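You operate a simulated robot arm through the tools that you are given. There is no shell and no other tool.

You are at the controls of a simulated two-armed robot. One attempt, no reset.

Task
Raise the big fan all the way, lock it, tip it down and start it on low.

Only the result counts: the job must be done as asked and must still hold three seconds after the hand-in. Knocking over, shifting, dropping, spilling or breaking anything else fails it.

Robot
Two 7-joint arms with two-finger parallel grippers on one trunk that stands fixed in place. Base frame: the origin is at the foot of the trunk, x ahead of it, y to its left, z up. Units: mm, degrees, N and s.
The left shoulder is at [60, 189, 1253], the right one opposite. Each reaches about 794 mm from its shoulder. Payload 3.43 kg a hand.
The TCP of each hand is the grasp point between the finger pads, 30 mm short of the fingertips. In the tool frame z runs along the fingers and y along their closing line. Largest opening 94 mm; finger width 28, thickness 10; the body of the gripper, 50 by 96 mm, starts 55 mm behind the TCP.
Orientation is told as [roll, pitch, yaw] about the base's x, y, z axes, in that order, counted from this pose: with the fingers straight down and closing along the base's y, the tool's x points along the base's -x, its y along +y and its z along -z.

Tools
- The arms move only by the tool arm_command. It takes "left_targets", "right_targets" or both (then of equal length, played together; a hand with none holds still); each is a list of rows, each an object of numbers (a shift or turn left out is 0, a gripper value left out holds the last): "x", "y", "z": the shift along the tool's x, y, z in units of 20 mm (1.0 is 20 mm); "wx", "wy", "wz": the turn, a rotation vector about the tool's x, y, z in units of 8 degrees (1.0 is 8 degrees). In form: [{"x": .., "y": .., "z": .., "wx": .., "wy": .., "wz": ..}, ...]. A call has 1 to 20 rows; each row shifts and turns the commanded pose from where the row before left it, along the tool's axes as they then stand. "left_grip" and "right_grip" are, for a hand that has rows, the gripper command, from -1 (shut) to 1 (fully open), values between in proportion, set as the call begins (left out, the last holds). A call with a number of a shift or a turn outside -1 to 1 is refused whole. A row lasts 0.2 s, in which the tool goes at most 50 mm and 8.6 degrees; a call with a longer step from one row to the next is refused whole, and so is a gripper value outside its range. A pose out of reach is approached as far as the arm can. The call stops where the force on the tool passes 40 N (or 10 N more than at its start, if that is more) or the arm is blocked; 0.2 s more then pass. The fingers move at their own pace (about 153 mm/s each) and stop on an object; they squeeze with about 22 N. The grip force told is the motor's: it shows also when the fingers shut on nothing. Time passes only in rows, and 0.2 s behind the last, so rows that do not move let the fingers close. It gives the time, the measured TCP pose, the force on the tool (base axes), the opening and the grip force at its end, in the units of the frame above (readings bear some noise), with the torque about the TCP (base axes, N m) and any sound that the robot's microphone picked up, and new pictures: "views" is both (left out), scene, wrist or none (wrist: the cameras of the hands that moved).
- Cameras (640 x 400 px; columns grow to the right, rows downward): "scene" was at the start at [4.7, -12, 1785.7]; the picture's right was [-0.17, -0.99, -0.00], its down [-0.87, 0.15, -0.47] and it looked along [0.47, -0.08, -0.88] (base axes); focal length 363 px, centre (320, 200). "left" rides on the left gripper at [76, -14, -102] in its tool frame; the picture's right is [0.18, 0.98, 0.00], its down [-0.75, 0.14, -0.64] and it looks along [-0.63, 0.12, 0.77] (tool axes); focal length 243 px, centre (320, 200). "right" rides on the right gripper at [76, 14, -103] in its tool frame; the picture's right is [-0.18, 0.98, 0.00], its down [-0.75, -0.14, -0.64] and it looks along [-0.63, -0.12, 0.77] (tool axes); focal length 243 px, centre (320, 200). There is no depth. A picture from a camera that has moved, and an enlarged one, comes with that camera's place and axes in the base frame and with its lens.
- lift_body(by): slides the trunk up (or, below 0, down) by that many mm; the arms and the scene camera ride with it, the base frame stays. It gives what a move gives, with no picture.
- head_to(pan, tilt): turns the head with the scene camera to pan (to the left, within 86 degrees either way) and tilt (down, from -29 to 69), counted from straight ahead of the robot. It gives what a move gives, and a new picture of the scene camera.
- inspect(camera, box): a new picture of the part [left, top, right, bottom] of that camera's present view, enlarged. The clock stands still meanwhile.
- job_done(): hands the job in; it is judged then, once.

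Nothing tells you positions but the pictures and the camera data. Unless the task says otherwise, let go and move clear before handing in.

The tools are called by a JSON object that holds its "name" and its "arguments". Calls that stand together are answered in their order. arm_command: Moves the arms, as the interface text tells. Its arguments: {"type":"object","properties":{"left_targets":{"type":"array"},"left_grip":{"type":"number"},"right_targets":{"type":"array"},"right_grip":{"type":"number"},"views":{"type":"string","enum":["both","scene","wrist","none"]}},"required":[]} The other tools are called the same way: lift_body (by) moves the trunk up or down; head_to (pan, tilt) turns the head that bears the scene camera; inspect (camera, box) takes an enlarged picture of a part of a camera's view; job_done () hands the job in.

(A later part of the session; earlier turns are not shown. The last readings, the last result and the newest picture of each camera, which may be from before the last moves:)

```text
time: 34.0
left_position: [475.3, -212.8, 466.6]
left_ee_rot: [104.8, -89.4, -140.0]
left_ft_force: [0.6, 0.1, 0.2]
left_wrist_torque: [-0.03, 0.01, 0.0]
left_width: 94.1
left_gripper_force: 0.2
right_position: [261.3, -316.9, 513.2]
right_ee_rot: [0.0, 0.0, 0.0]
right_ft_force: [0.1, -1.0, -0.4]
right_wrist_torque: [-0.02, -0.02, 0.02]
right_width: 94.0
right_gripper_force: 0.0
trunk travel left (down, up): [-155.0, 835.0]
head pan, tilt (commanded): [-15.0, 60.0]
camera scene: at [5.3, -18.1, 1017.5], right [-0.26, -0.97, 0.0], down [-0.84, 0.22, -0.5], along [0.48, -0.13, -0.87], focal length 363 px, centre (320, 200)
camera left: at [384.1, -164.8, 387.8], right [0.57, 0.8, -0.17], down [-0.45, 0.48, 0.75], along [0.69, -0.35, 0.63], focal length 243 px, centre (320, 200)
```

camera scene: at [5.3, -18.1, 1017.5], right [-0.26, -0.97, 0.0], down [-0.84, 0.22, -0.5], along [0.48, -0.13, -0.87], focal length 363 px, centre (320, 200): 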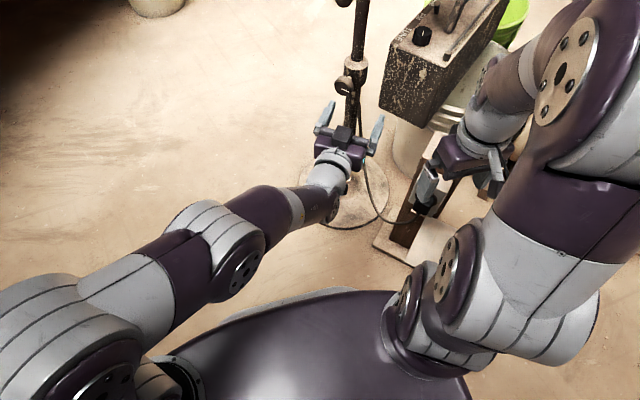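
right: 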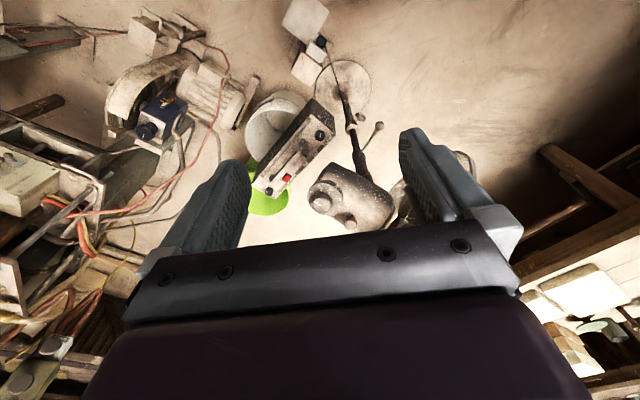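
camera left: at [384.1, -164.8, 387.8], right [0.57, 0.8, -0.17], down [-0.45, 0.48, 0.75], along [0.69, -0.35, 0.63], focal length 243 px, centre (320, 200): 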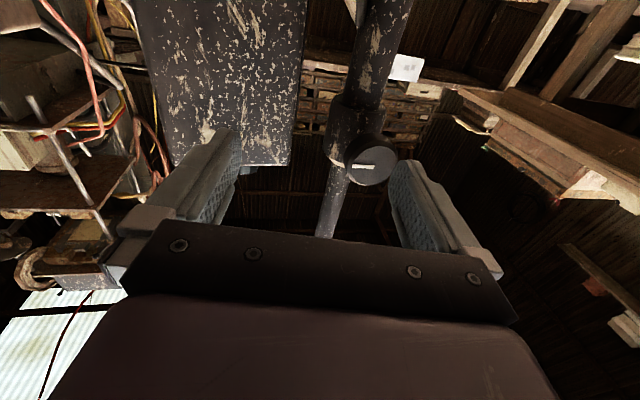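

Now the hand is level at (475,-213,467). I'll back off slightly, shift sideways to line up with the knob, and turn toward yaw -49.

{"name": "arm_command", "arguments": {"left_targets": [{"z": -0.5, "y": 0.5}, {"z": -0.5, "y": 0.5}, {"y": 0.5, "x": -0.5}, {"y": 0.5, "x": -0.5}, {"wx": 0.6}, {"wx": 0.6}, {"wx": 0.55}], "views": "both"}}

```text
time: 35.6
left_position: [468.8, -192.0, 489.3]
left_ee_rot: [103.9, -89.4, -138.8]
left_ft_force: [-0.2, 0.2, -1.1]
left_wrist_torque: [0.0, -0.01, -0.01]
left_width: 94.4
left_gripper_force: 0.1
left hand out of reach, approached as far as the arm can: row 2, 3, 4, 5, 6, 7
right_position: [262.3, -318.4, 513.0]
right_ee_rot: [-0.1, -0.1, -0.1]
right_ft_force: [0.6, -0.3, 1.3]
right_wrist_torque: [0.01, 0.01, 0.04]
right_width: 94.1
right_gripper_force: 0.1
trunk travel left (down, up): [-155.0, 835.0]
head pan, tilt (commanded): [-15.0, 60.0]
camera scene: at [5.2, -18.1, 1017.6], right [-0.26, -0.97, 0.0], down [-0.84, 0.22, -0.5], along [0.48, -0.13, -0.87], focal length 363 px, centre (320, 200)
camera left: at [376.9, -145.1, 412.4], right [0.56, 0.81, -0.17], down [-0.45, 0.48, 0.75], along [0.69, -0.35, 0.63], focal length 243 px, centre (320, 200)
```

scene: 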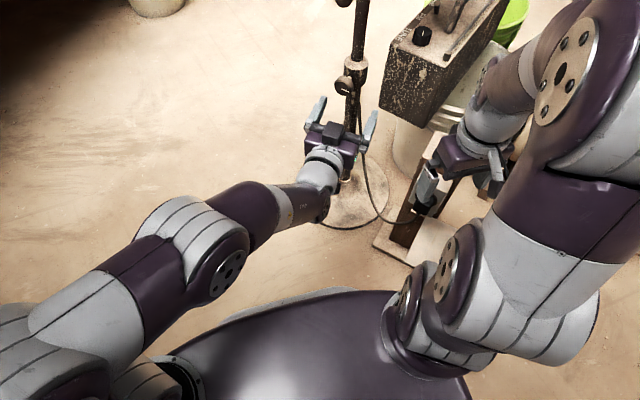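
left: 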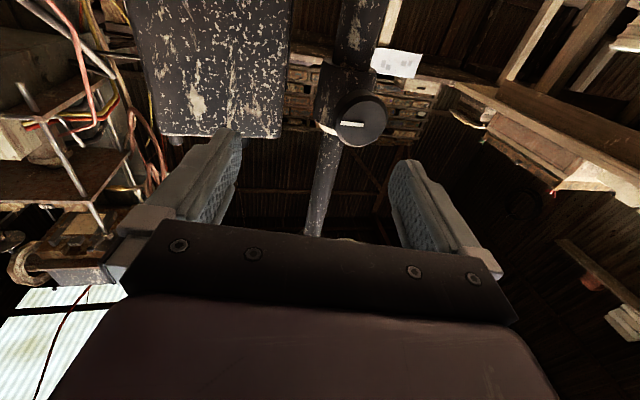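

The in-line wrist is past its limit with the camera underneath. Rolling the hand about its own axis (camera to the side or on top) should bend the wrist the natural way, so I'll try that in small steps.

{"name": "arm_command", "arguments": {"left_targets": [{"wz": 0.9}, {"wz": 0.9}, {"wz": 0.9}, {"wz": 0.9}, {"wz": 0.9}], "views": "scene"}}

```text
time: 36.8
left_position: [468.7, -192.2, 488.8]
left_ee_rot: [90.3, -53.3, -125.0]
left_ft_force: [0.5, -0.3, 0.0]
left_wrist_torque: [-0.05, 0.01, -0.01]
left_width: 93.9
left_gripper_force: 0.0
right_position: [262.5, -318.1, 512.1]
right_ee_rot: [-0.1, 0.0, 0.0]
right_ft_force: [0.3, 0.5, 0.9]
right_wrist_torque: [-0.01, 0.0, -0.03]
right_width: 93.9
right_gripper_force: 0.1
trunk travel left (down, up): [-155.0, 835.0]
head pan, tilt (commanded): [-15.0, 60.0]
camera scene: at [5.2, -18.1, 1017.6], right [-0.26, -0.97, 0.0], down [-0.84, 0.22, -0.5], along [0.48, -0.13, -0.87], focal length 363 px, centre (320, 200)
```

scene: 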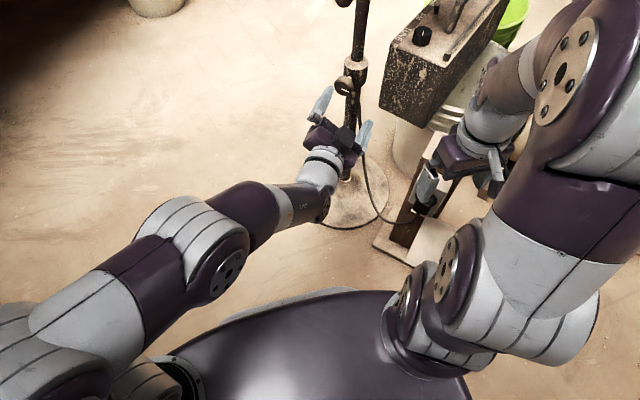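

The roll works. Now I'll try the yaw toward -49 about the vertical axis from this rolled pose.

{"name": "arm_command", "arguments": {"left_targets": [{"wx": 0.47, "wy": -0.34}, {"wx": 0.47, "wy": -0.34}, {"wx": 0.47, "wy": -0.34}], "views": "both"}}

```text
time: 37.6
left_position: [468.8, -192.5, 490.1]
left_ee_rot: [90.2, -53.4, -125.1]
left_ft_force: [0.4, 0.0, 1.1]
left_wrist_torque: [0.0, 0.0, 0.0]
left_width: 94.1
left_gripper_force: 0.1
left hand out of reach, approached as far as the arm can: row 1, 2, 3
right_position: [262.4, -318.7, 511.9]
right_ee_rot: [0.0, 0.0, 0.0]
right_ft_force: [-0.8, -0.2, 0.2]
right_wrist_torque: [-0.01, 0.0, -0.02]
right_width: 93.9
right_gripper_force: 0.0
trunk travel left (down, up): [-155.0, 835.0]
head pan, tilt (commanded): [-15.0, 60.0]
camera scene: at [5.2, -18.1, 1017.6], right [-0.26, -0.97, 0.0], down [-0.84, 0.22, -0.5], along [0.48, -0.13, -0.87], focal length 363 px, centre (320, 200)
camera left: at [404.5, -106.3, 419.0], right [0.51, 0.74, 0.44], down [-0.72, 0.09, 0.69], along [0.47, -0.67, 0.58], focal length 243 px, centre (320, 200)
```

scene: 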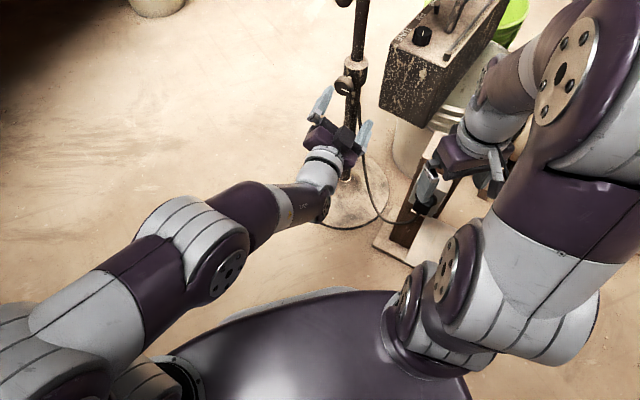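
left: 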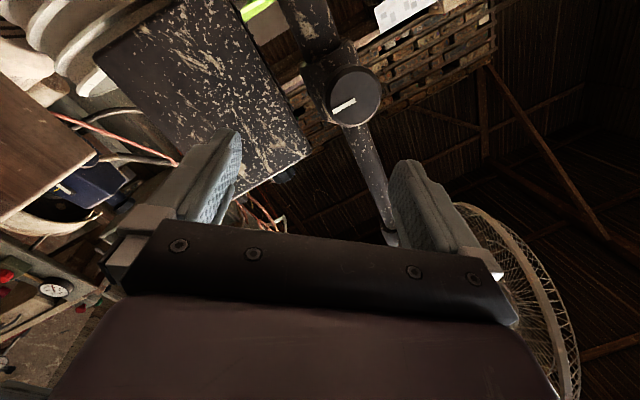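

The arm posture allows the level hand only up to this limit. I'll accept a slightly down-pitched approach (about 18°) at yaw -49 instead and check that it's reachable.

{"name": "arm_command", "arguments": {"left_targets": [{"wx": 0.675, "wy": 0.21}, {"wx": 0.675, "wy": 0.21}, {"wx": 0.675, "wy": 0.21}, {"wx": 0.675, "wy": 0.21}], "views": "both"}}

```text
time: 38.6
left_position: [386.5, -231.6, 515.4]
left_ee_rot: [60.0, -51.4, -113.4]
left_ft_force: [0.0, -0.3, -0.1]
left_wrist_torque: [-0.03, -0.02, 0.0]
left_width: 94.1
left_gripper_force: 0.1
left hand out of reach, approached as far as the arm can: row 1, 2, 3, 4
right_position: [262.2, -318.3, 512.7]
right_ee_rot: [0.0, 0.0, 0.0]
right_ft_force: [0.5, 0.2, 0.2]
right_wrist_torque: [0.01, 0.0, 0.02]
right_width: 94.0
right_gripper_force: 0.1
trunk travel left (down, up): [-155.0, 835.0]
head pan, tilt (commanded): [-15.0, 60.0]
camera scene: at [5.1, -17.9, 1017.5], right [-0.26, -0.97, 0.0], down [-0.84, 0.22, -0.5], along [0.48, -0.13, -0.87], focal length 363 px, centre (320, 200)
camera left: at [329.7, -121.7, 480.2], right [0.76, 0.52, 0.39], down [-0.49, 0.08, 0.87], along [0.42, -0.85, 0.32], focal length 243 px, centre (320, 200)
```

scene: 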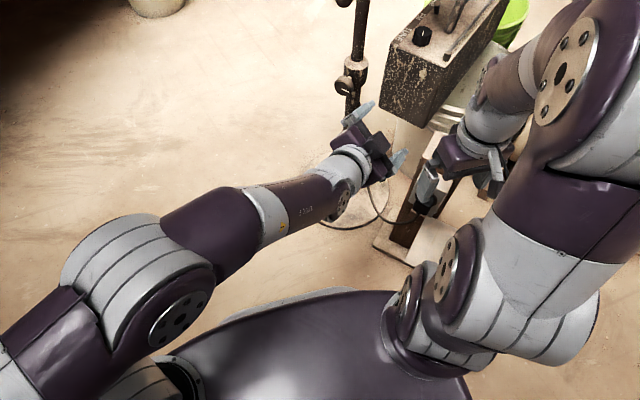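
left: 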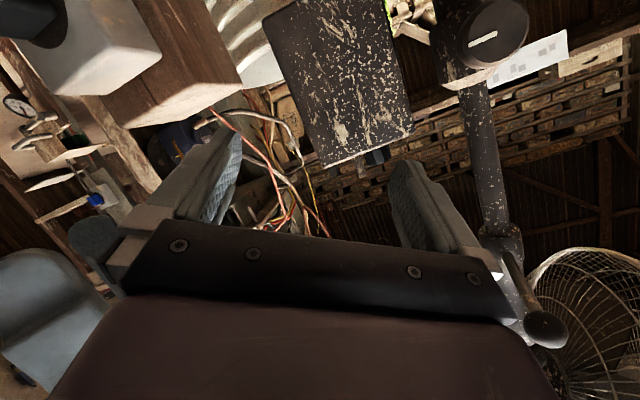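

The orientation is right now (yaw -48, pitched 18° down) but the hand slid to (386,-232,515). I'll move it toward the knob's axis in small steps.

{"name": "arm_command", "arguments": {"left_targets": [{"x": 0.5, "y": 0.8}, {"x": 0.5, "y": 0.8}, {"x": 0.5, "y": 0.8}], "views": "scene"}}

```text
time: 39.4
left_position: [397.3, -235.9, 530.4]
left_ee_rot: [60.0, -51.4, -113.5]
left_ft_force: [-0.6, 0.1, 0.4]
left_wrist_torque: [-0.01, 0.02, 0.01]
left_width: 93.9
left_gripper_force: 0.0
left hand out of reach, approached as far as the arm can: row 1, 2, 3
right_position: [262.9, -318.5, 512.1]
right_ee_rot: [0.0, -0.1, 0.1]
right_ft_force: [0.0, 0.7, 0.4]
right_wrist_torque: [0.01, -0.03, -0.01]
right_width: 94.1
right_gripper_force: 0.0
trunk travel left (down, up): [-155.0, 835.0]
head pan, tilt (commanded): [-15.0, 60.0]
camera scene: at [5.2, -18.1, 1017.6], right [-0.26, -0.97, 0.0], down [-0.84, 0.22, -0.5], along [0.48, -0.13, -0.87], focal length 363 px, centre (320, 200)
```

scene: 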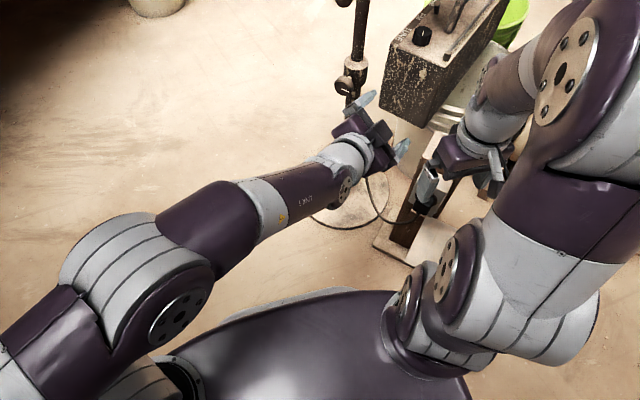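

The arm is stuck at a joint limit in this posture. I'll raise the trunk back a bit, return the left hand to pointing down, and then come in from a sideways-pointing posture so the wrist bends the other way.

{"name": "lift_body", "arguments": {"by": 120}}

{"name": "arm_command", "arguments": {"left_targets": [{"wx": 0.559, "wy": 0.82}, {"wx": 0.559, "wy": 0.82}, {"wx": 0.559, "wy": 0.82}, {"wx": 0.559, "wy": 0.82}, {"wx": 0.559, "wy": 0.82}, {"wx": 0.559, "wy": 0.82}, {"wx": 0.559, "wy": 0.82}, {"wx": 0.559, "wy": 0.82}, {"wx": 0.559, "wy": 0.82}], "views": "scene"}}

```text
time: 40.9
left_position: [396.9, -236.7, 651.4]
left_ee_rot: [60.0, -51.4, -113.6]
left_ft_force: [0.4, -0.3, 0.7]
left_wrist_torque: [-0.02, 0.01, -0.05]
left_width: 94.2
left_gripper_force: 0.0
right_position: [263.0, -318.9, 632.7]
right_ee_rot: [0.0, 0.1, -0.1]
right_ft_force: [0.0, -0.1, 0.1]
right_wrist_torque: [-0.01, -0.02, 0.0]
right_width: 94.0
right_gripper_force: 0.1
trunk travel left (down, up): [-275.0, 715.0]
head pan, tilt (commanded): [-15.0, 60.0]
```

```text
time: 42.9
left_position: [401.3, -225.5, 647.4]
left_ee_rot: [8.6, -8.4, -80.9]
left_ft_force: [-0.3, 0.0, 1.2]
left_wrist_torque: [0.0, 0.02, 0.0]
left_width: 93.9
left_gripper_force: 0.1
left hand out of reach, approached as far as the arm can: row 4, 5, 9
right_position: [263.0, -317.2, 632.2]
right_ee_rot: [0.0, 0.0, -0.1]
right_ft_force: [-0.5, -0.5, -0.8]
right_wrist_torque: [0.02, -0.01, 0.03]
right_width: 94.3
right_gripper_force: 0.1
trunk travel left (down, up): [-275.0, 715.0]
head pan, tilt (commanded): [-15.0, 60.0]
camera scene: at [5.2, -18.0, 1137.6], right [-0.26, -0.97, 0.0], down [-0.84, 0.22, -0.5], along [0.48, -0.13, -0.87], focal length 363 px, centre (320, 200)
```

scene: 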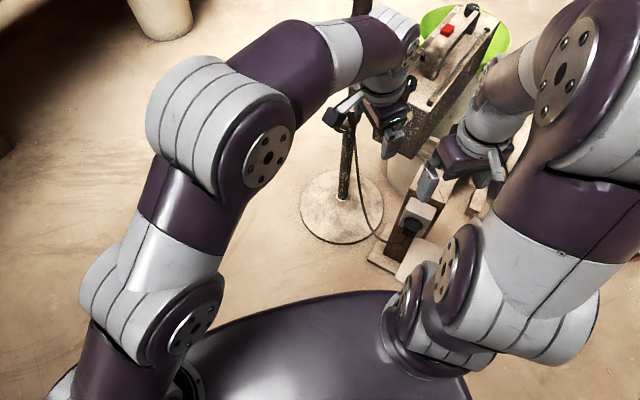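

The left hand is now nearly pointing down at (401,-225,647), with its yaw at -81. I'll move it left, away from the fan, and untwist it.

{"name": "arm_command", "arguments": {"left_targets": [{"x": 1}, {"x": 1}, {"x": 1}, {"x": 1}, {"x": 1}, {"x": 1}, {"x": 1}, {"x": 1}, {"wz": -0.9}, {"wz": -0.9}, {"wz": -0.9}, {"wz": -0.9}, {"wz": -0.9}, {"wz": -0.9}, {"wz": -0.9}, {"wz": -0.9}, {"wz": -0.9}, {"wz": -0.9}], "views": "scene"}}

```text
time: 46.7
left_position: [376.8, -68.5, 623.8]
left_ee_rot: [-5.5, -10.9, -7.7]
left_ft_force: [-0.8, 0.7, 0.0]
left_wrist_torque: [0.0, 0.01, 0.01]
left_width: 94.1
left_gripper_force: 0.1
right_position: [263.3, -318.0, 631.8]
right_ee_rot: [0.1, -0.1, 0.0]
right_ft_force: [0.2, 0.1, 0.5]
right_wrist_torque: [0.01, -0.01, 0.0]
right_width: 94.1
right_gripper_force: 0.0
trunk travel left (down, up): [-275.0, 715.0]
head pan, tilt (commanded): [-15.0, 60.0]
camera scene: at [5.2, -18.1, 1137.6], right [-0.26, -0.97, 0.0], down [-0.84, 0.22, -0.5], along [0.48, -0.13, -0.87], focal length 363 px, centre (320, 200)
```

scene: 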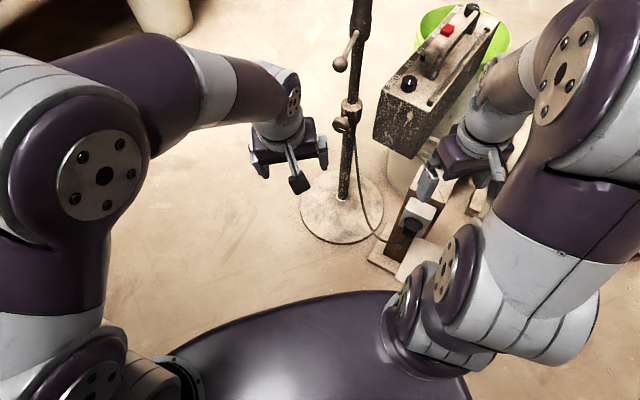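

Good, comfortable posture again. Now I'll roll the hand sideways to point right (-y), step by step, watching for drift.

{"name": "arm_command", "arguments": {"left_targets": [{"wx": 0.9}, {"wx": 0.9}, {"wx": 0.9}, {"wx": 0.9}, {"wx": 0.9}, {"wx": 0.9}], "views": "scene"}}

```text
time: 48.1
left_position: [375.6, -68.5, 624.6]
left_ee_rot: [-48.9, -11.0, -7.9]
left_ft_force: [0.2, 0.1, -0.1]
left_wrist_torque: [0.0, 0.02, 0.04]
left_width: 93.8
left_gripper_force: 0.1
right_position: [262.8, -317.4, 633.5]
right_ee_rot: [-0.1, 0.0, 0.0]
right_ft_force: [0.5, -0.1, -0.4]
right_wrist_torque: [0.02, 0.0, 0.0]
right_width: 93.9
right_gripper_force: 0.1
trunk travel left (down, up): [-275.0, 715.0]
head pan, tilt (commanded): [-15.0, 60.0]
camera scene: at [5.3, -18.1, 1137.6], right [-0.26, -0.97, 0.0], down [-0.84, 0.22, -0.5], along [0.48, -0.13, -0.87], focal length 363 px, centre (320, 200)
```

scene: 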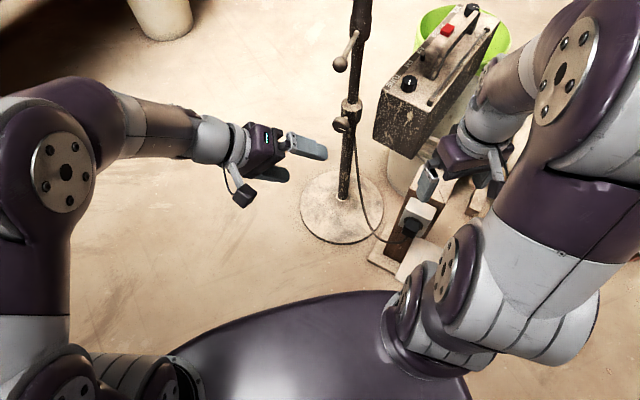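

That works with no drift. I'll continue to level and then start yawing toward the knob.

{"name": "arm_command", "arguments": {"left_targets": [{"wx": 0.9}, {"wx": 0.9}, {"wx": 0.9}, {"wx": 0.9}], "views": "both"}}

```text
time: 49.1
left_position: [365.9, -80.7, 626.4]
left_ee_rot: [-58.0, -11.2, -7.4]
left_ft_force: [-0.4, 0.5, 0.3]
left_wrist_torque: [0.0, 0.01, 0.01]
left_width: 94.2
left_gripper_force: 0.1
left hand out of reach, approached as far as the arm can: row 2, 3, 4
right_position: [262.9, -318.2, 633.4]
right_ee_rot: [0.0, 0.1, 0.0]
right_ft_force: [-0.2, -0.2, -0.2]
right_wrist_torque: [-0.03, -0.02, -0.01]
right_width: 93.9
right_gripper_force: 0.0
trunk travel left (down, up): [-275.0, 715.0]
head pan, tilt (commanded): [-15.0, 60.0]
camera scene: at [5.4, -18.2, 1137.5], right [-0.26, -0.97, 0.0], down [-0.84, 0.22, -0.5], along [0.48, -0.13, -0.87], focal length 363 px, centre (320, 200)
camera left: at [289.5, 8.5, 674.7], right [0.05, 0.52, -0.85], down [0.77, 0.52, 0.36], along [0.63, -0.68, -0.37], focal length 243 px, centre (320, 200)
```

scene: 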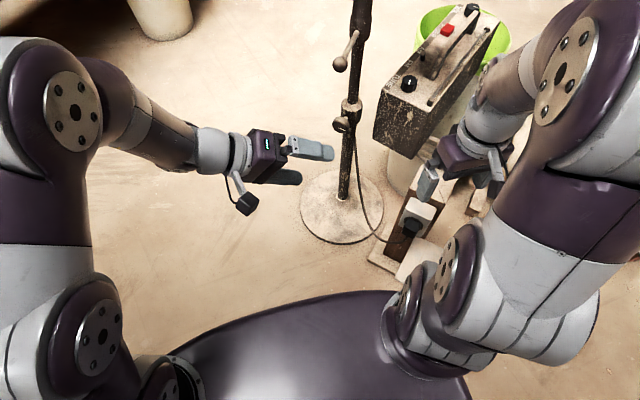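
left: 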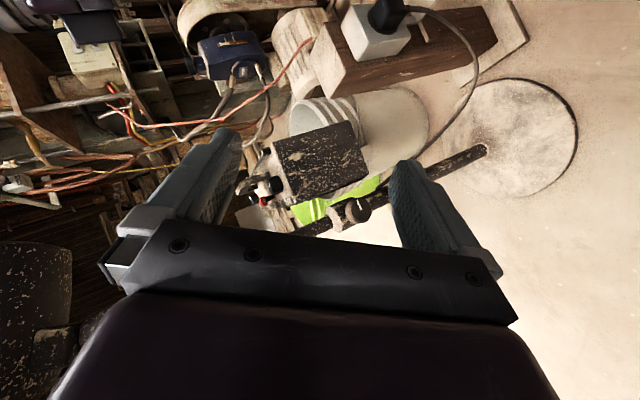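

It hits the in-line limit again since the forearm itself points right. I'll shift the hand left so the forearm points forward, then level it to the right, so the bend is in the natural direction.

{"name": "arm_command", "arguments": {"left_targets": [{"wx": -0.9}, {"wx": -0.9}, {"wx": -0.9}, {"y": 0.8, "z": -0.6}, {"y": 0.8, "z": -0.6}, {"y": 0.8, "z": -0.6}, {"y": 0.8, "z": -0.6}, {"y": 0.8, "z": -0.6}, {"y": 0.8, "z": -0.6}, {"y": 0.8, "z": -0.6}, {"y": 0.8, "z": -0.6}, {"y": 0.8, "z": -0.6}, {"y": 0.8, "z": -0.6}, {"y": 0.8, "z": -0.6}], "views": "none"}}

{"name": "arm_command", "arguments": {"left_targets": [{"wx": 0.9}, {"wx": 0.9}, {"wx": 0.9}, {"wx": 0.9}, {"wx": 0.9}, {"wx": 0.9}, {"wx": 0.9}], "views": "scene"}}

```text
time: 52.1
left_position: [393.7, 136.4, 626.3]
left_ee_rot: [-36.6, -11.2, -7.5]
left_ft_force: [-0.5, 0.1, -0.1]
left_wrist_torque: [0.0, 0.0, 0.0]
left_width: 94.2
left_gripper_force: 0.1
right_position: [262.6, -318.1, 633.2]
right_ee_rot: [0.0, 0.0, 0.0]
right_ft_force: [-0.6, -0.7, 0.4]
right_wrist_torque: [0.03, 0.03, -0.01]
right_width: 94.3
right_gripper_force: 0.0
trunk travel left (down, up): [-275.0, 715.0]
head pan, tilt (commanded): [-15.0, 60.0]
```

```text
time: 53.7
left_position: [371.7, 111.5, 582.1]
left_ee_rot: [-47.6, -11.2, -7.6]
left_ft_force: [0.0, 0.2, -0.1]
left_wrist_torque: [-0.02, 0.01, -0.01]
left_width: 93.7
left_gripper_force: 0.1
left hand out of reach, approached as far as the arm can: row 1, 2, 3, 4, 5, 6, 7
right_position: [262.6, -317.6, 630.4]
right_ee_rot: [0.0, 0.0, 0.1]
right_ft_force: [0.8, -0.1, 0.9]
right_wrist_torque: [0.0, -0.02, 0.0]
right_width: 93.9
right_gripper_force: 0.1
trunk travel left (down, up): [-275.0, 715.0]
head pan, tilt (commanded): [-15.0, 60.0]
camera scene: at [5.3, -18.1, 1137.6], right [-0.26, -0.97, 0.0], down [-0.84, 0.22, -0.5], along [0.48, -0.13, -0.87], focal length 363 px, centre (320, 200)
```

scene: 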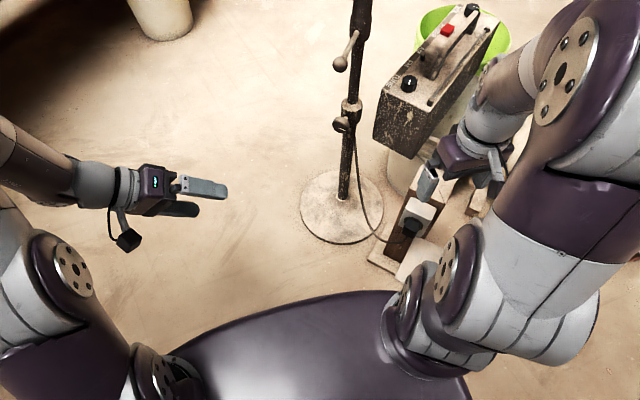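

The solver keeps swinging the elbow, so a fully level hand isn't practical. I'll instead approach the knob with the hand pitched about 45° down at yaw -49, which is comfortable, and turn the knob by rotating the hand about the knob's axis.

{"name": "arm_command", "arguments": {"left_targets": [{"wx": -0.9}, {"wx": -0.9}, {"wx": -0.9}, {"wx": -0.9}, {"wx": -0.9}, {"wx": -0.9}, {"y": -1}, {"y": -1}, {"y": -1}, {"y": -1}, {"y": -1}, {"y": -1}, {"wy": -0.85}, {"wy": -0.85}, {"wy": -0.85}, {"wy": -0.85}, {"wy": -0.85}], "views": "none"}}

{"name": "arm_command", "arguments": {"left_targets": [{"wx": 0.604, "wz": 0.604}, {"wx": 0.604, "wz": 0.604}, {"wx": 0.604, "wz": 0.604}, {"wx": 0.604, "wz": 0.604}, {"wx": 0.604, "wz": 0.604}], "views": "both"}}

```text
time: 57.3
left_position: [353.8, -7.5, 591.2]
left_ee_rot: [-6.0, -45.2, -4.2]
left_ft_force: [0.8, 0.1, -0.2]
left_wrist_torque: [0.01, -0.01, -0.02]
left_width: 94.1
left_gripper_force: 0.2
right_position: [263.7, -318.0, 633.1]
right_ee_rot: [0.0, 0.0, 0.0]
right_ft_force: [-0.7, 0.3, -0.4]
right_wrist_torque: [0.0, 0.0, 0.0]
right_width: 94.2
right_gripper_force: 0.1
trunk travel left (down, up): [-275.0, 715.0]
head pan, tilt (commanded): [-15.0, 60.0]
```

```text
time: 58.5
left_position: [309.4, -89.8, 618.0]
left_ee_rot: [-3.5, -47.3, -39.7]
left_ft_force: [0.1, 0.0, 1.2]
left_wrist_torque: [0.0, -0.01, 0.0]
left_width: 93.9
left_gripper_force: 0.1
left hand out of reach, approached as far as the arm can: row 3, 4, 5
right_position: [262.2, -318.7, 633.8]
right_ee_rot: [0.0, 0.0, 0.1]
right_ft_force: [-0.3, -0.8, -0.6]
right_wrist_torque: [-0.02, -0.02, 0.01]
right_width: 94.0
right_gripper_force: 0.0
trunk travel left (down, up): [-275.0, 715.0]
head pan, tilt (commanded): [-15.0, 60.0]
camera scene: at [5.2, -18.0, 1137.6], right [-0.26, -0.97, 0.0], down [-0.84, 0.22, -0.5], along [0.48, -0.13, -0.87], focal length 363 px, centre (320, 200)
camera left: at [204.4, -14.7, 631.5], right [0.56, 0.81, -0.18], down [0.15, 0.11, 0.98], along [0.81, -0.58, -0.06], focal length 243 px, centre (320, 200)
```

scene: 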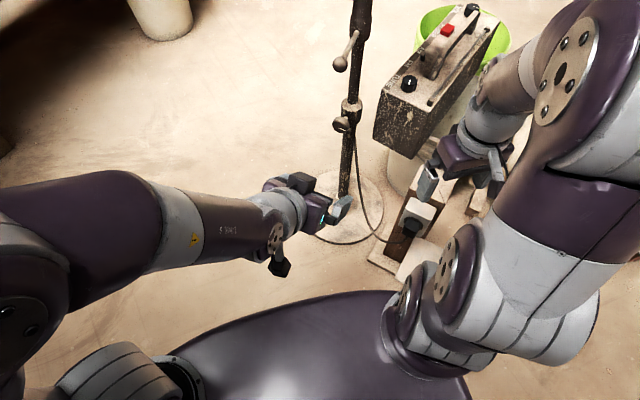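
left: 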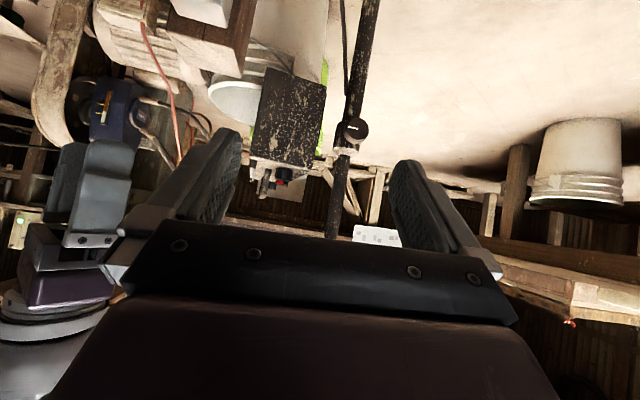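

The elbow keeps swinging out when I come from below. I'll go back to pointing down, then swing the hand outward to the left and level, and bring the yaw back toward the knob from that side so the wrist bends in its natural sense.

{"name": "arm_command", "arguments": {"left_targets": [{"wy": 0.9}, {"wy": 0.9}, {"wy": 0.9}, {"wy": 0.9}, {"wy": 0.9}, {"wy": 0.9}, {"wz": -0.9}, {"wz": -0.9}, {"wz": -0.9}, {"wz": -0.9}, {"wz": -0.9}, {"x": -1}, {"x": -1}, {"x": -1}, {"x": -1}, {"y": 1}, {"y": 1}, {"y": 1}], "views": "scene"}}

```text
time: 62.3
left_position: [348.0, 36.3, 462.5]
left_ee_rot: [-7.5, -4.1, -6.3]
left_ft_force: [0.4, 0.1, -0.8]
left_wrist_torque: [0.01, -0.02, -0.01]
left_width: 94.0
left_gripper_force: 0.0
left hand out of reach, approached as far as the arm can: row 3, 4, 5, 6, 7, 8, 9, 10, 11, 12, 13, 14, 15
right_position: [262.5, -318.7, 633.1]
right_ee_rot: [0.0, -0.1, 0.0]
right_ft_force: [0.5, 0.1, -1.3]
right_wrist_torque: [0.0, 0.06, -0.01]
right_width: 94.1
right_gripper_force: 0.1
trunk travel left (down, up): [-275.0, 715.0]
head pan, tilt (commanded): [-15.0, 60.0]
camera scene: at [5.3, -18.0, 1137.6], right [-0.26, -0.97, 0.0], down [-0.84, 0.22, -0.5], along [0.48, -0.13, -0.87], focal length 363 px, centre (320, 200)
```

scene: 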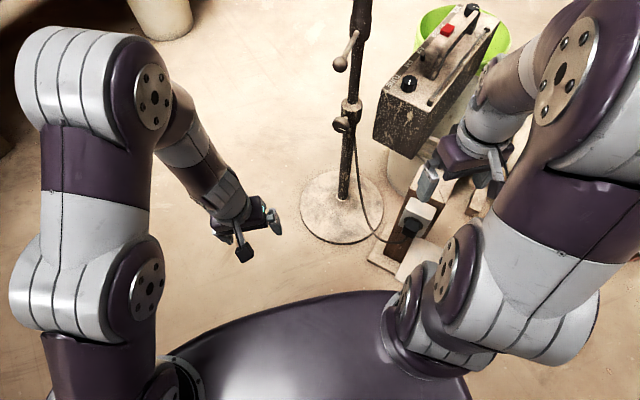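

The arm has ended in an awkward folded posture. I'll go back to a pose like the starting one (hand down, at shoulder height) to recover a sane elbow, then repeat the approach that worked, which gave a level hand at yaw -35 — close enough to the knob's axis.

{"name": "arm_command", "arguments": {"left_targets": [{"x": 0.27, "y": -0.15, "z": -0.945, "wx": -0.085, "wy": 0.046, "wz": -0.07}, {"x": 0.27, "y": -0.15, "z": -0.945, "wx": -0.085, "wy": 0.046, "wz": -0.07}, {"x": 0.27, "y": -0.15, "z": -0.945, "wx": -0.085, "wy": 0.046, "wz": -0.07}, {"x": 0.27, "y": -0.15, "z": -0.945, "wx": -0.085, "wy": 0.046, "wz": -0.07}, {"x": 0.27, "y": -0.15, "z": -0.945, "wx": -0.085, "wy": 0.046, "wz": -0.07}, {"x": 0.27, "y": -0.15, "z": -0.945, "wx": -0.085, "wy": 0.046, "wz": -0.07}, {"x": 0.27, "y": -0.15, "z": -0.945, "wx": -0.085, "wy": 0.046, "wz": -0.07}, {"x": 0.27, "y": -0.15, "z": -0.945, "wx": -0.085, "wy": 0.046, "wz": -0.07}, {"x": 0.27, "y": -0.15, "z": -0.945, "wx": -0.085, "wy": 0.046, "wz": -0.07}, {"x": 0.27, "y": -0.15, "z": -0.945, "wx": -0.085, "wy": 0.046, "wz": -0.07}, {"x": 0.27, "y": -0.15, "z": -0.945, "wx": -0.085, "wy": 0.046, "wz": -0.07}], "views": "scene"}}

```text
time: 64.7
left_position: [336.7, 67.7, 536.2]
left_ee_rot: [-7.2, -3.7, -4.6]
left_ft_force: [0.0, -0.9, 0.4]
left_wrist_torque: [-0.02, 0.01, -0.01]
left_width: 94.2
left_gripper_force: 0.0
left hand out of reach, approached as far as the arm can: row 3, 4, 6, 7, 8, 9, 10, 11
right_position: [262.1, -315.5, 631.6]
right_ee_rot: [0.1, 0.0, 0.0]
right_ft_force: [-0.2, -0.6, -1.0]
right_wrist_torque: [-0.01, 0.04, -0.01]
right_width: 93.9
right_gripper_force: 0.1
trunk travel left (down, up): [-275.0, 715.0]
head pan, tilt (commanded): [-15.0, 60.0]
camera scene: at [5.2, -18.1, 1137.6], right [-0.26, -0.97, 0.0], down [-0.84, 0.22, -0.5], along [0.48, -0.13, -0.87], focal length 363 px, centre (320, 200)
```

scene: 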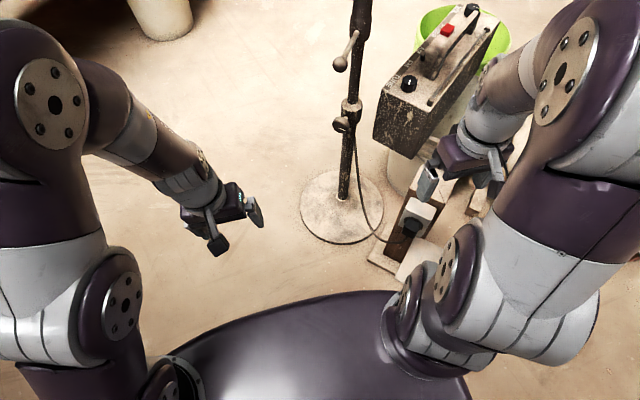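

Still pinned at the limit. I'll try bending the wrist back (toward the robot) to free it, and check whether the limit reports vanish.

{"name": "arm_command", "arguments": {"left_targets": [{"wy": 0.8}, {"wy": 0.8}, {"wy": 0.8}, {"wy": 0.8}], "views": "none"}}

{"name": "arm_command", "arguments": {"left_targets": [{"z": -0.9}, {"z": -0.9}, {"z": -0.9}, {"z": -0.9}], "views": "scene"}}

```text
time: 65.7
left_position: [299.3, 79.2, 486.2]
left_ee_rot: [-8.0, 21.8, -8.1]
left_ft_force: [1.1, 0.9, 0.3]
left_wrist_torque: [0.01, -0.01, 0.03]
left_width: 94.3
left_gripper_force: 0.1
left hand out of reach, approached as far as the arm can: row 1, 2, 3, 4
right_position: [263.2, -317.2, 632.6]
right_ee_rot: [0.0, 0.0, 0.0]
right_ft_force: [-0.4, -0.2, 0.4]
right_wrist_torque: [0.01, -0.04, 0.0]
right_width: 93.9
right_gripper_force: 0.1
trunk travel left (down, up): [-275.0, 715.0]
head pan, tilt (commanded): [-15.0, 60.0]
```

```text
time: 66.7
left_position: [302.0, 92.7, 523.4]
left_ee_rot: [-9.1, 21.4, -8.5]
left_ft_force: [-0.2, 0.1, 0.0]
left_wrist_torque: [0.03, -0.01, 0.02]
left_width: 93.9
left_gripper_force: 0.0
left hand out of reach, approached as far as the arm can: row 1, 2, 3, 4
right_position: [262.5, -317.0, 633.2]
right_ee_rot: [0.0, 0.0, 0.0]
right_ft_force: [-0.5, 0.6, 0.0]
right_wrist_torque: [-0.01, -0.04, -0.03]
right_width: 94.2
right_gripper_force: 0.0
trunk travel left (down, up): [-275.0, 715.0]
head pan, tilt (commanded): [-15.0, 60.0]
camera scene: at [5.0, -18.1, 1137.6], right [-0.26, -0.97, 0.0], down [-0.84, 0.22, -0.5], along [0.48, -0.13, -0.87], focal length 363 px, centre (320, 200)
```

scene: 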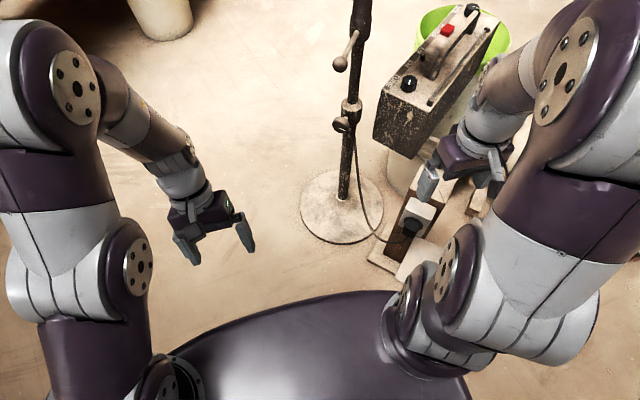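

I'll probe the other direction (tilting the hand outward) to find which way frees the wrist.

{"name": "arm_command", "arguments": {"left_targets": [{"wx": -0.8}, {"wx": -0.8}, {"wx": -0.8}], "views": "none"}}

{"name": "arm_command", "arguments": {"left_targets": [{"wy": -0.8}, {"wy": -0.8}, {"wy": -0.8}], "views": "scene"}}

```text
time: 67.5
left_position: [302.7, 92.3, 523.6]
left_ee_rot: [-9.3, 21.4, -8.4]
left_ft_force: [-0.5, -0.4, -0.2]
left_wrist_torque: [0.01, -0.01, -0.01]
left_width: 93.8
left_gripper_force: 0.0
left hand out of reach, approached as far as the arm can: row 1, 2, 3
right_position: [262.9, -317.0, 632.4]
right_ee_rot: [-0.1, 0.1, 0.0]
right_ft_force: [-0.2, -0.1, -0.7]
right_wrist_torque: [-0.01, 0.0, 0.0]
right_width: 93.8
right_gripper_force: 0.1
trunk travel left (down, up): [-275.0, 715.0]
head pan, tilt (commanded): [-15.0, 60.0]
```

```text
time: 68.3
left_position: [302.8, 92.5, 523.9]
left_ee_rot: [-8.5, 2.3, -5.5]
left_ft_force: [-0.4, -0.1, -0.3]
left_wrist_torque: [0.01, 0.02, -0.01]
left_width: 94.0
left_gripper_force: 0.0
right_position: [263.1, -317.8, 632.3]
right_ee_rot: [-0.1, 0.0, -0.1]
right_ft_force: [0.2, -0.9, 0.6]
right_wrist_torque: [0.02, -0.02, 0.0]
right_width: 94.0
right_gripper_force: 0.0
trunk travel left (down, up): [-275.0, 715.0]
head pan, tilt (commanded): [-15.0, 60.0]
camera scene: at [5.2, -18.1, 1137.6], right [-0.26, -0.97, 0.0], down [-0.84, 0.22, -0.5], along [0.48, -0.13, -0.87], focal length 363 px, centre (320, 200)
```

scene: 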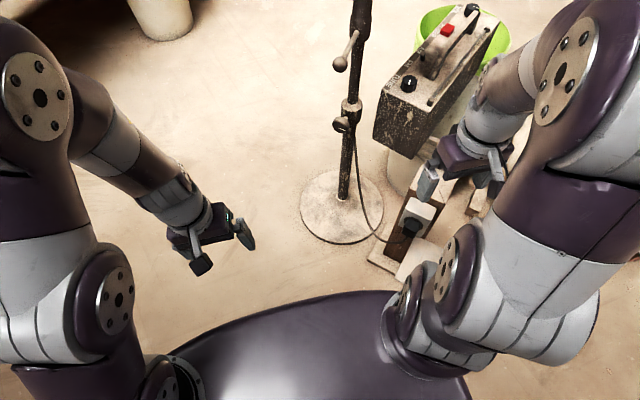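

Interesting: bending forward is now free — the wrist is in the flipped posture I wanted. I'll continue pitching the hand up toward level.

{"name": "arm_command", "arguments": {"left_targets": [{"wy": -0.9}, {"wy": -0.9}, {"wy": -0.9}, {"wy": -0.9}, {"wy": -0.9}, {"wy": -0.9}], "views": "scene"}}

```text
time: 69.6
left_position: [303.2, 81.8, 527.0]
left_ee_rot: [-13.0, -30.4, 0.7]
left_ft_force: [0.4, 0.3, 0.6]
left_wrist_torque: [0.02, 0.03, -0.01]
left_width: 93.9
left_gripper_force: 0.0
left hand out of reach, approached as far as the arm can: row 4
right_position: [262.0, -318.1, 633.2]
right_ee_rot: [-0.1, 0.0, -0.1]
right_ft_force: [0.1, 0.5, 0.0]
right_wrist_torque: [0.02, -0.02, -0.03]
right_width: 93.9
right_gripper_force: 0.1
trunk travel left (down, up): [-275.0, 715.0]
head pan, tilt (commanded): [-15.0, 60.0]
stopped in row 6 (left hand): the force on the tool passed its limit at 52 N (the readings are from after the stop); the commanded pose is now the measured one
camera scene: at [5.3, -18.1, 1137.6], right [-0.26, -0.97, 0.0], down [-0.84, 0.22, -0.5], along [0.48, -0.13, -0.87], focal length 363 px, centre (320, 200)
```

scene: 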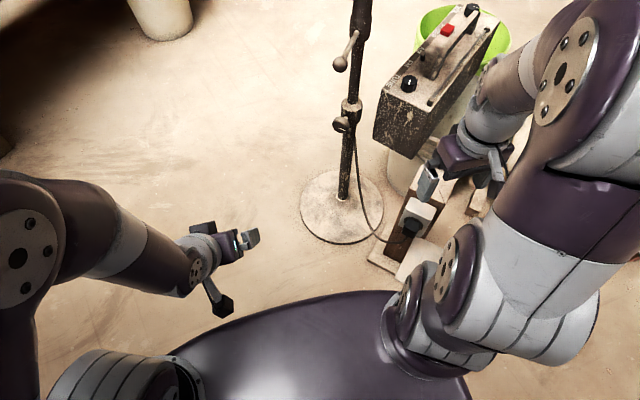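

The hand's camera came too close to the trunk. I'll move the hand forward and then keep pitching up.

{"name": "arm_command", "arguments": {"left_targets": [{"z": 0.5, "x": -0.866}, {"z": 0.5, "x": -0.866}, {"z": 0.5, "x": -0.866}, {"z": 0.5, "x": -0.866}, {"z": 0.5, "x": -0.866}, {"z": 0.5, "x": -0.866}], "views": "none"}}

{"name": "arm_command", "arguments": {"left_targets": [{"wy": -0.9}, {"wy": -0.9}, {"wy": -0.9}, {"wy": -0.9}], "views": "scene"}}

```text
time: 71.0
left_position: [424.6, 68.9, 528.0]
left_ee_rot: [-12.9, -30.3, 0.8]
left_ft_force: [0.3, -0.7, -0.2]
left_wrist_torque: [-0.04, 0.01, -0.01]
left_width: 94.0
left_gripper_force: 0.1
right_position: [262.1, -317.8, 632.3]
right_ee_rot: [0.0, -0.1, 0.0]
right_ft_force: [-1.1, 1.1, 0.0]
right_wrist_torque: [0.03, -0.01, 0.0]
right_width: 94.2
right_gripper_force: 0.1
trunk travel left (down, up): [-275.0, 715.0]
head pan, tilt (commanded): [-15.0, 60.0]
```

```text
time: 72.0
left_position: [422.0, 68.7, 528.0]
left_ee_rot: [-21.5, -58.0, 12.5]
left_ft_force: [0.1, -0.3, 0.1]
left_wrist_torque: [0.01, -0.03, -0.01]
left_width: 94.2
left_gripper_force: 0.0
right_position: [263.7, -317.5, 632.2]
right_ee_rot: [-0.1, 0.0, 0.0]
right_ft_force: [0.4, -0.7, 0.9]
right_wrist_torque: [0.01, 0.02, -0.01]
right_width: 94.2
right_gripper_force: 0.0
trunk travel left (down, up): [-275.0, 715.0]
head pan, tilt (commanded): [-15.0, 60.0]
camera scene: at [5.3, -18.1, 1137.6], right [-0.26, -0.97, 0.0], down [-0.84, 0.22, -0.5], along [0.48, -0.13, -0.87], focal length 363 px, centre (320, 200)
```

scene: 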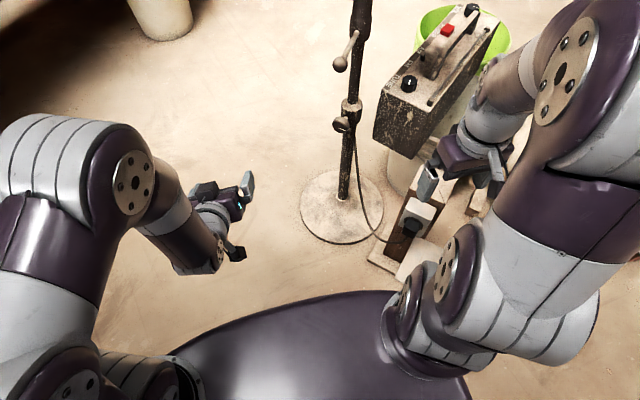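

No limit flags now: elbow high, forearm down, hand bending forward. I'll turn the hand level toward the knob's direction (yaw -49).

{"name": "arm_command", "arguments": {"left_targets": [{"wx": 0.891, "wy": -0.336}, {"wx": 0.891, "wy": -0.336}, {"wx": 0.891, "wy": -0.336}, {"wx": 0.891, "wy": -0.336}], "views": "scene"}}

```text
time: 73.0
left_position: [422.7, 69.9, 528.3]
left_ee_rot: [-63.8, -65.8, 28.0]
left_ft_force: [-0.1, -1.1, -0.3]
left_wrist_torque: [-0.03, -0.03, 0.05]
left_width: 94.0
left_gripper_force: 0.0
right_position: [263.6, -318.3, 632.9]
right_ee_rot: [0.0, 0.0, 0.0]
right_ft_force: [0.2, 0.0, -0.7]
right_wrist_torque: [-0.01, 0.0, 0.0]
right_width: 93.8
right_gripper_force: 0.0
trunk travel left (down, up): [-275.0, 715.0]
head pan, tilt (commanded): [-15.0, 60.0]
camera scene: at [5.3, -18.0, 1137.6], right [-0.26, -0.97, 0.0], down [-0.84, 0.22, -0.5], along [0.48, -0.13, -0.87], focal length 363 px, centre (320, 200)
```

scene: 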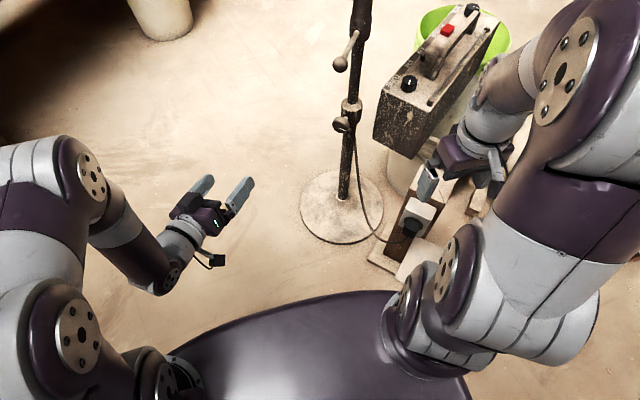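

That's working well. Two more turn rows, then I'll look through both cameras.

{"name": "arm_command", "arguments": {"left_targets": [{"wx": 0.891, "wy": -0.336}, {"wx": 0.85, "wy": -0.34}], "views": "both"}}

```text
time: 73.6
left_position: [421.8, 69.3, 527.8]
left_ee_rot: [-89.8, -67.1, 41.1]
left_ft_force: [-0.4, 0.4, -0.1]
left_wrist_torque: [-0.01, -0.01, 0.02]
left_width: 94.0
left_gripper_force: 0.0
right_position: [261.6, -317.8, 632.9]
right_ee_rot: [0.0, -0.1, 0.1]
right_ft_force: [0.4, 0.1, 0.3]
right_wrist_torque: [0.0, -0.03, -0.01]
right_width: 94.0
right_gripper_force: 0.1
trunk travel left (down, up): [-275.0, 715.0]
head pan, tilt (commanded): [-15.0, 60.0]
camera scene: at [5.4, -18.0, 1137.6], right [-0.26, -0.97, 0.0], down [-0.84, 0.22, -0.5], along [0.48, -0.13, -0.87], focal length 363 px, centre (320, 200)
camera left: at [322.2, 118.9, 462.7], right [0.63, 0.55, -0.55], down [-0.1, 0.76, 0.64], along [0.77, -0.34, 0.53], focal length 243 px, centre (320, 200)
```

scene: 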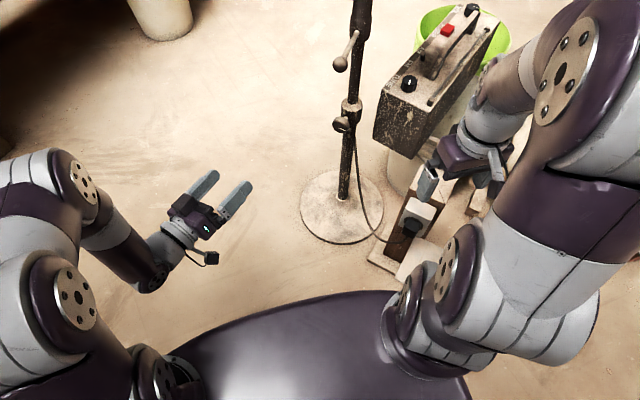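
left: 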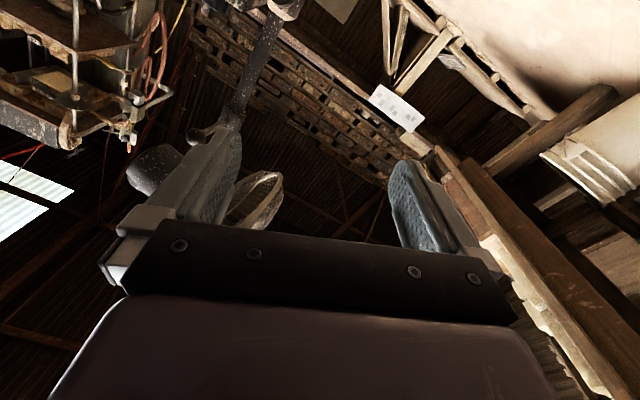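

The hand is level at yaw -49. Now I'll move it toward the knob's axis, stopping short to check alignment.

{"name": "arm_command", "arguments": {"left_targets": [{"x": 0.294, "y": -0.277, "z": 0.938}, {"x": 0.294, "y": -0.277, "z": 0.938}, {"x": 0.294, "y": -0.277, "z": 0.938}, {"x": 0.294, "y": -0.277, "z": 0.938}, {"x": 0.294, "y": -0.277, "z": 0.938}, {"x": 0.294, "y": -0.277, "z": 0.938}, {"x": 0.294, "y": -0.277, "z": 0.938}, {"x": 0.294, "y": -0.277, "z": 0.938}, {"x": 0.294, "y": -0.277, "z": 0.938}], "views": "both"}}

```text
time: 75.6
left_position: [484.7, -101.8, 496.8]
left_ee_rot: [-89.5, -67.1, 40.9]
left_ft_force: [0.0, 0.2, 0.8]
left_wrist_torque: [0.03, 0.02, 0.01]
left_width: 94.1
left_gripper_force: 0.1
right_position: [261.9, -317.1, 632.8]
right_ee_rot: [0.1, 0.1, -0.1]
right_ft_force: [-0.7, 1.4, -0.1]
right_wrist_torque: [0.0, -0.01, 0.0]
right_width: 93.9
right_gripper_force: 0.0
trunk travel left (down, up): [-275.0, 715.0]
head pan, tilt (commanded): [-15.0, 60.0]
camera scene: at [5.3, -18.1, 1137.6], right [-0.26, -0.97, 0.0], down [-0.84, 0.22, -0.5], along [0.48, -0.13, -0.87], focal length 363 px, centre (320, 200)
camera left: at [384.6, -53.4, 431.9], right [0.62, 0.55, -0.55], down [-0.1, 0.76, 0.64], along [0.77, -0.34, 0.53], focal length 243 px, centre (320, 200)
```

scene: 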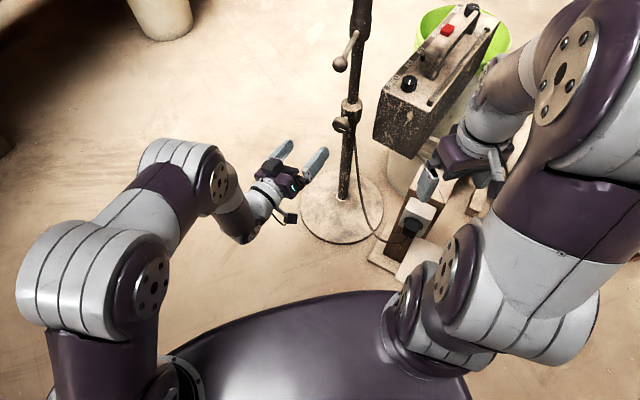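
left: 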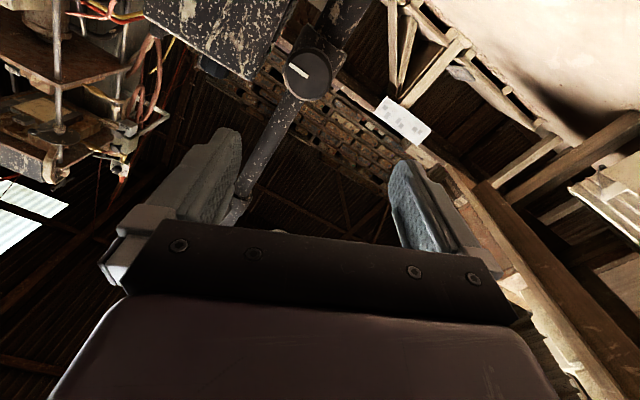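

The knob is in view ahead. I'll zoom in to locate it precisely before the final approach.

{"name": "inspect", "arguments": {"camera": "left", "box": [260, 30, 360, 110]}}

{"name": "inspect", "arguments": {"camera": "scene", "box": [300, 80, 400, 160]}}

```text
5.00 times, centred on (310, 70) of left
camera zoom: at [384.6, -53.4, 431.9], right [0.62, 0.55, -0.55], down [-0.1, 0.76, 0.64], along [0.77, -0.34, 0.53], focal length 1213 px, centre (370, 850)
```

zoom: 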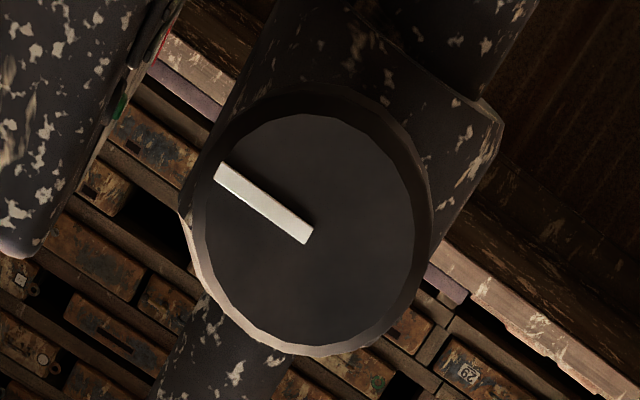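

```text
5.00 times, centred on (350, 120) of scene
camera zoom: at [5.3, -18.1, 1137.6], right [-0.26, -0.97, 0.0], down [-0.84, 0.22, -0.5], along [0.48, -0.13, -0.87], focal length 1815 px, centre (170, 600)
```

zoom: 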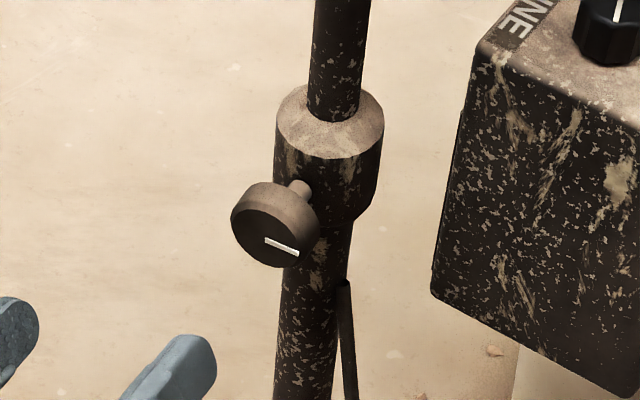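

Knob face is at about (548,-210,479), 123 mm ahead of the left hand. Before loosening it, the right hand should hold the neck so the head can't drop, so I'll look at the neck area now.

{"name": "head_to", "arguments": {"pan": -22, "tilt": 32}}

{"name": "inspect", "arguments": {"camera": "scene", "box": [240, 100, 420, 230]}}

```text
time: 76.6
left_position: [484.3, -102.5, 497.5]
left_ee_rot: [-89.7, -67.2, 41.0]
left_ft_force: [-0.5, -1.1, -0.2]
left_wrist_torque: [0.03, 0.02, 0.02]
left_width: 94.1
left_gripper_force: 0.0
right_position: [262.5, -317.1, 632.9]
right_ee_rot: [0.0, 0.0, 0.0]
right_ft_force: [0.2, 0.2, -0.2]
right_wrist_torque: [0.01, -0.01, 0.0]
right_width: 94.2
right_gripper_force: 0.0
trunk travel left (down, up): [-275.0, 715.0]
head pan, tilt (commanded): [-22.0, 32.0]
camera scene: at [23.9, -34.4, 1176.4], right [-0.37, -0.93, 0.0], down [-0.49, 0.2, -0.85], along [0.79, -0.32, -0.53], focal length 363 px, centre (320, 200)
```

scene: 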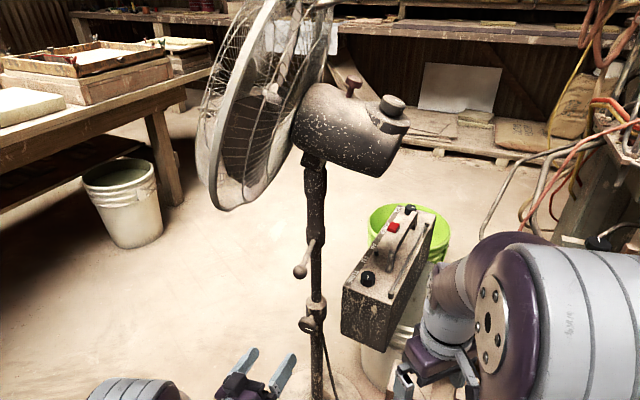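

```text
3.08 times, centred on (330, 165) of scene
camera zoom: at [23.9, -34.4, 1176.4], right [-0.37, -0.93, 0.0], down [-0.49, 0.2, -0.85], along [0.79, -0.32, -0.53], focal length 1117 px, centre (289, 308)
```

zoom: 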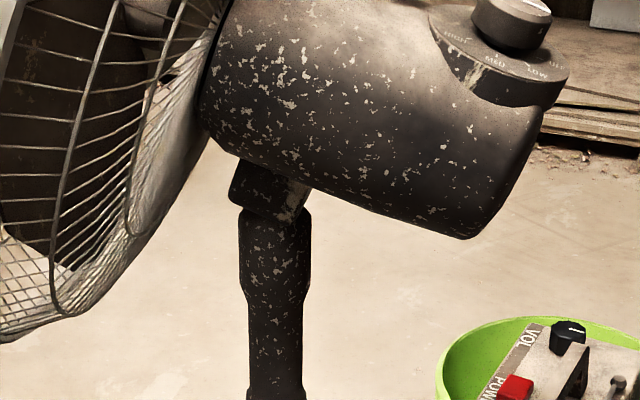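

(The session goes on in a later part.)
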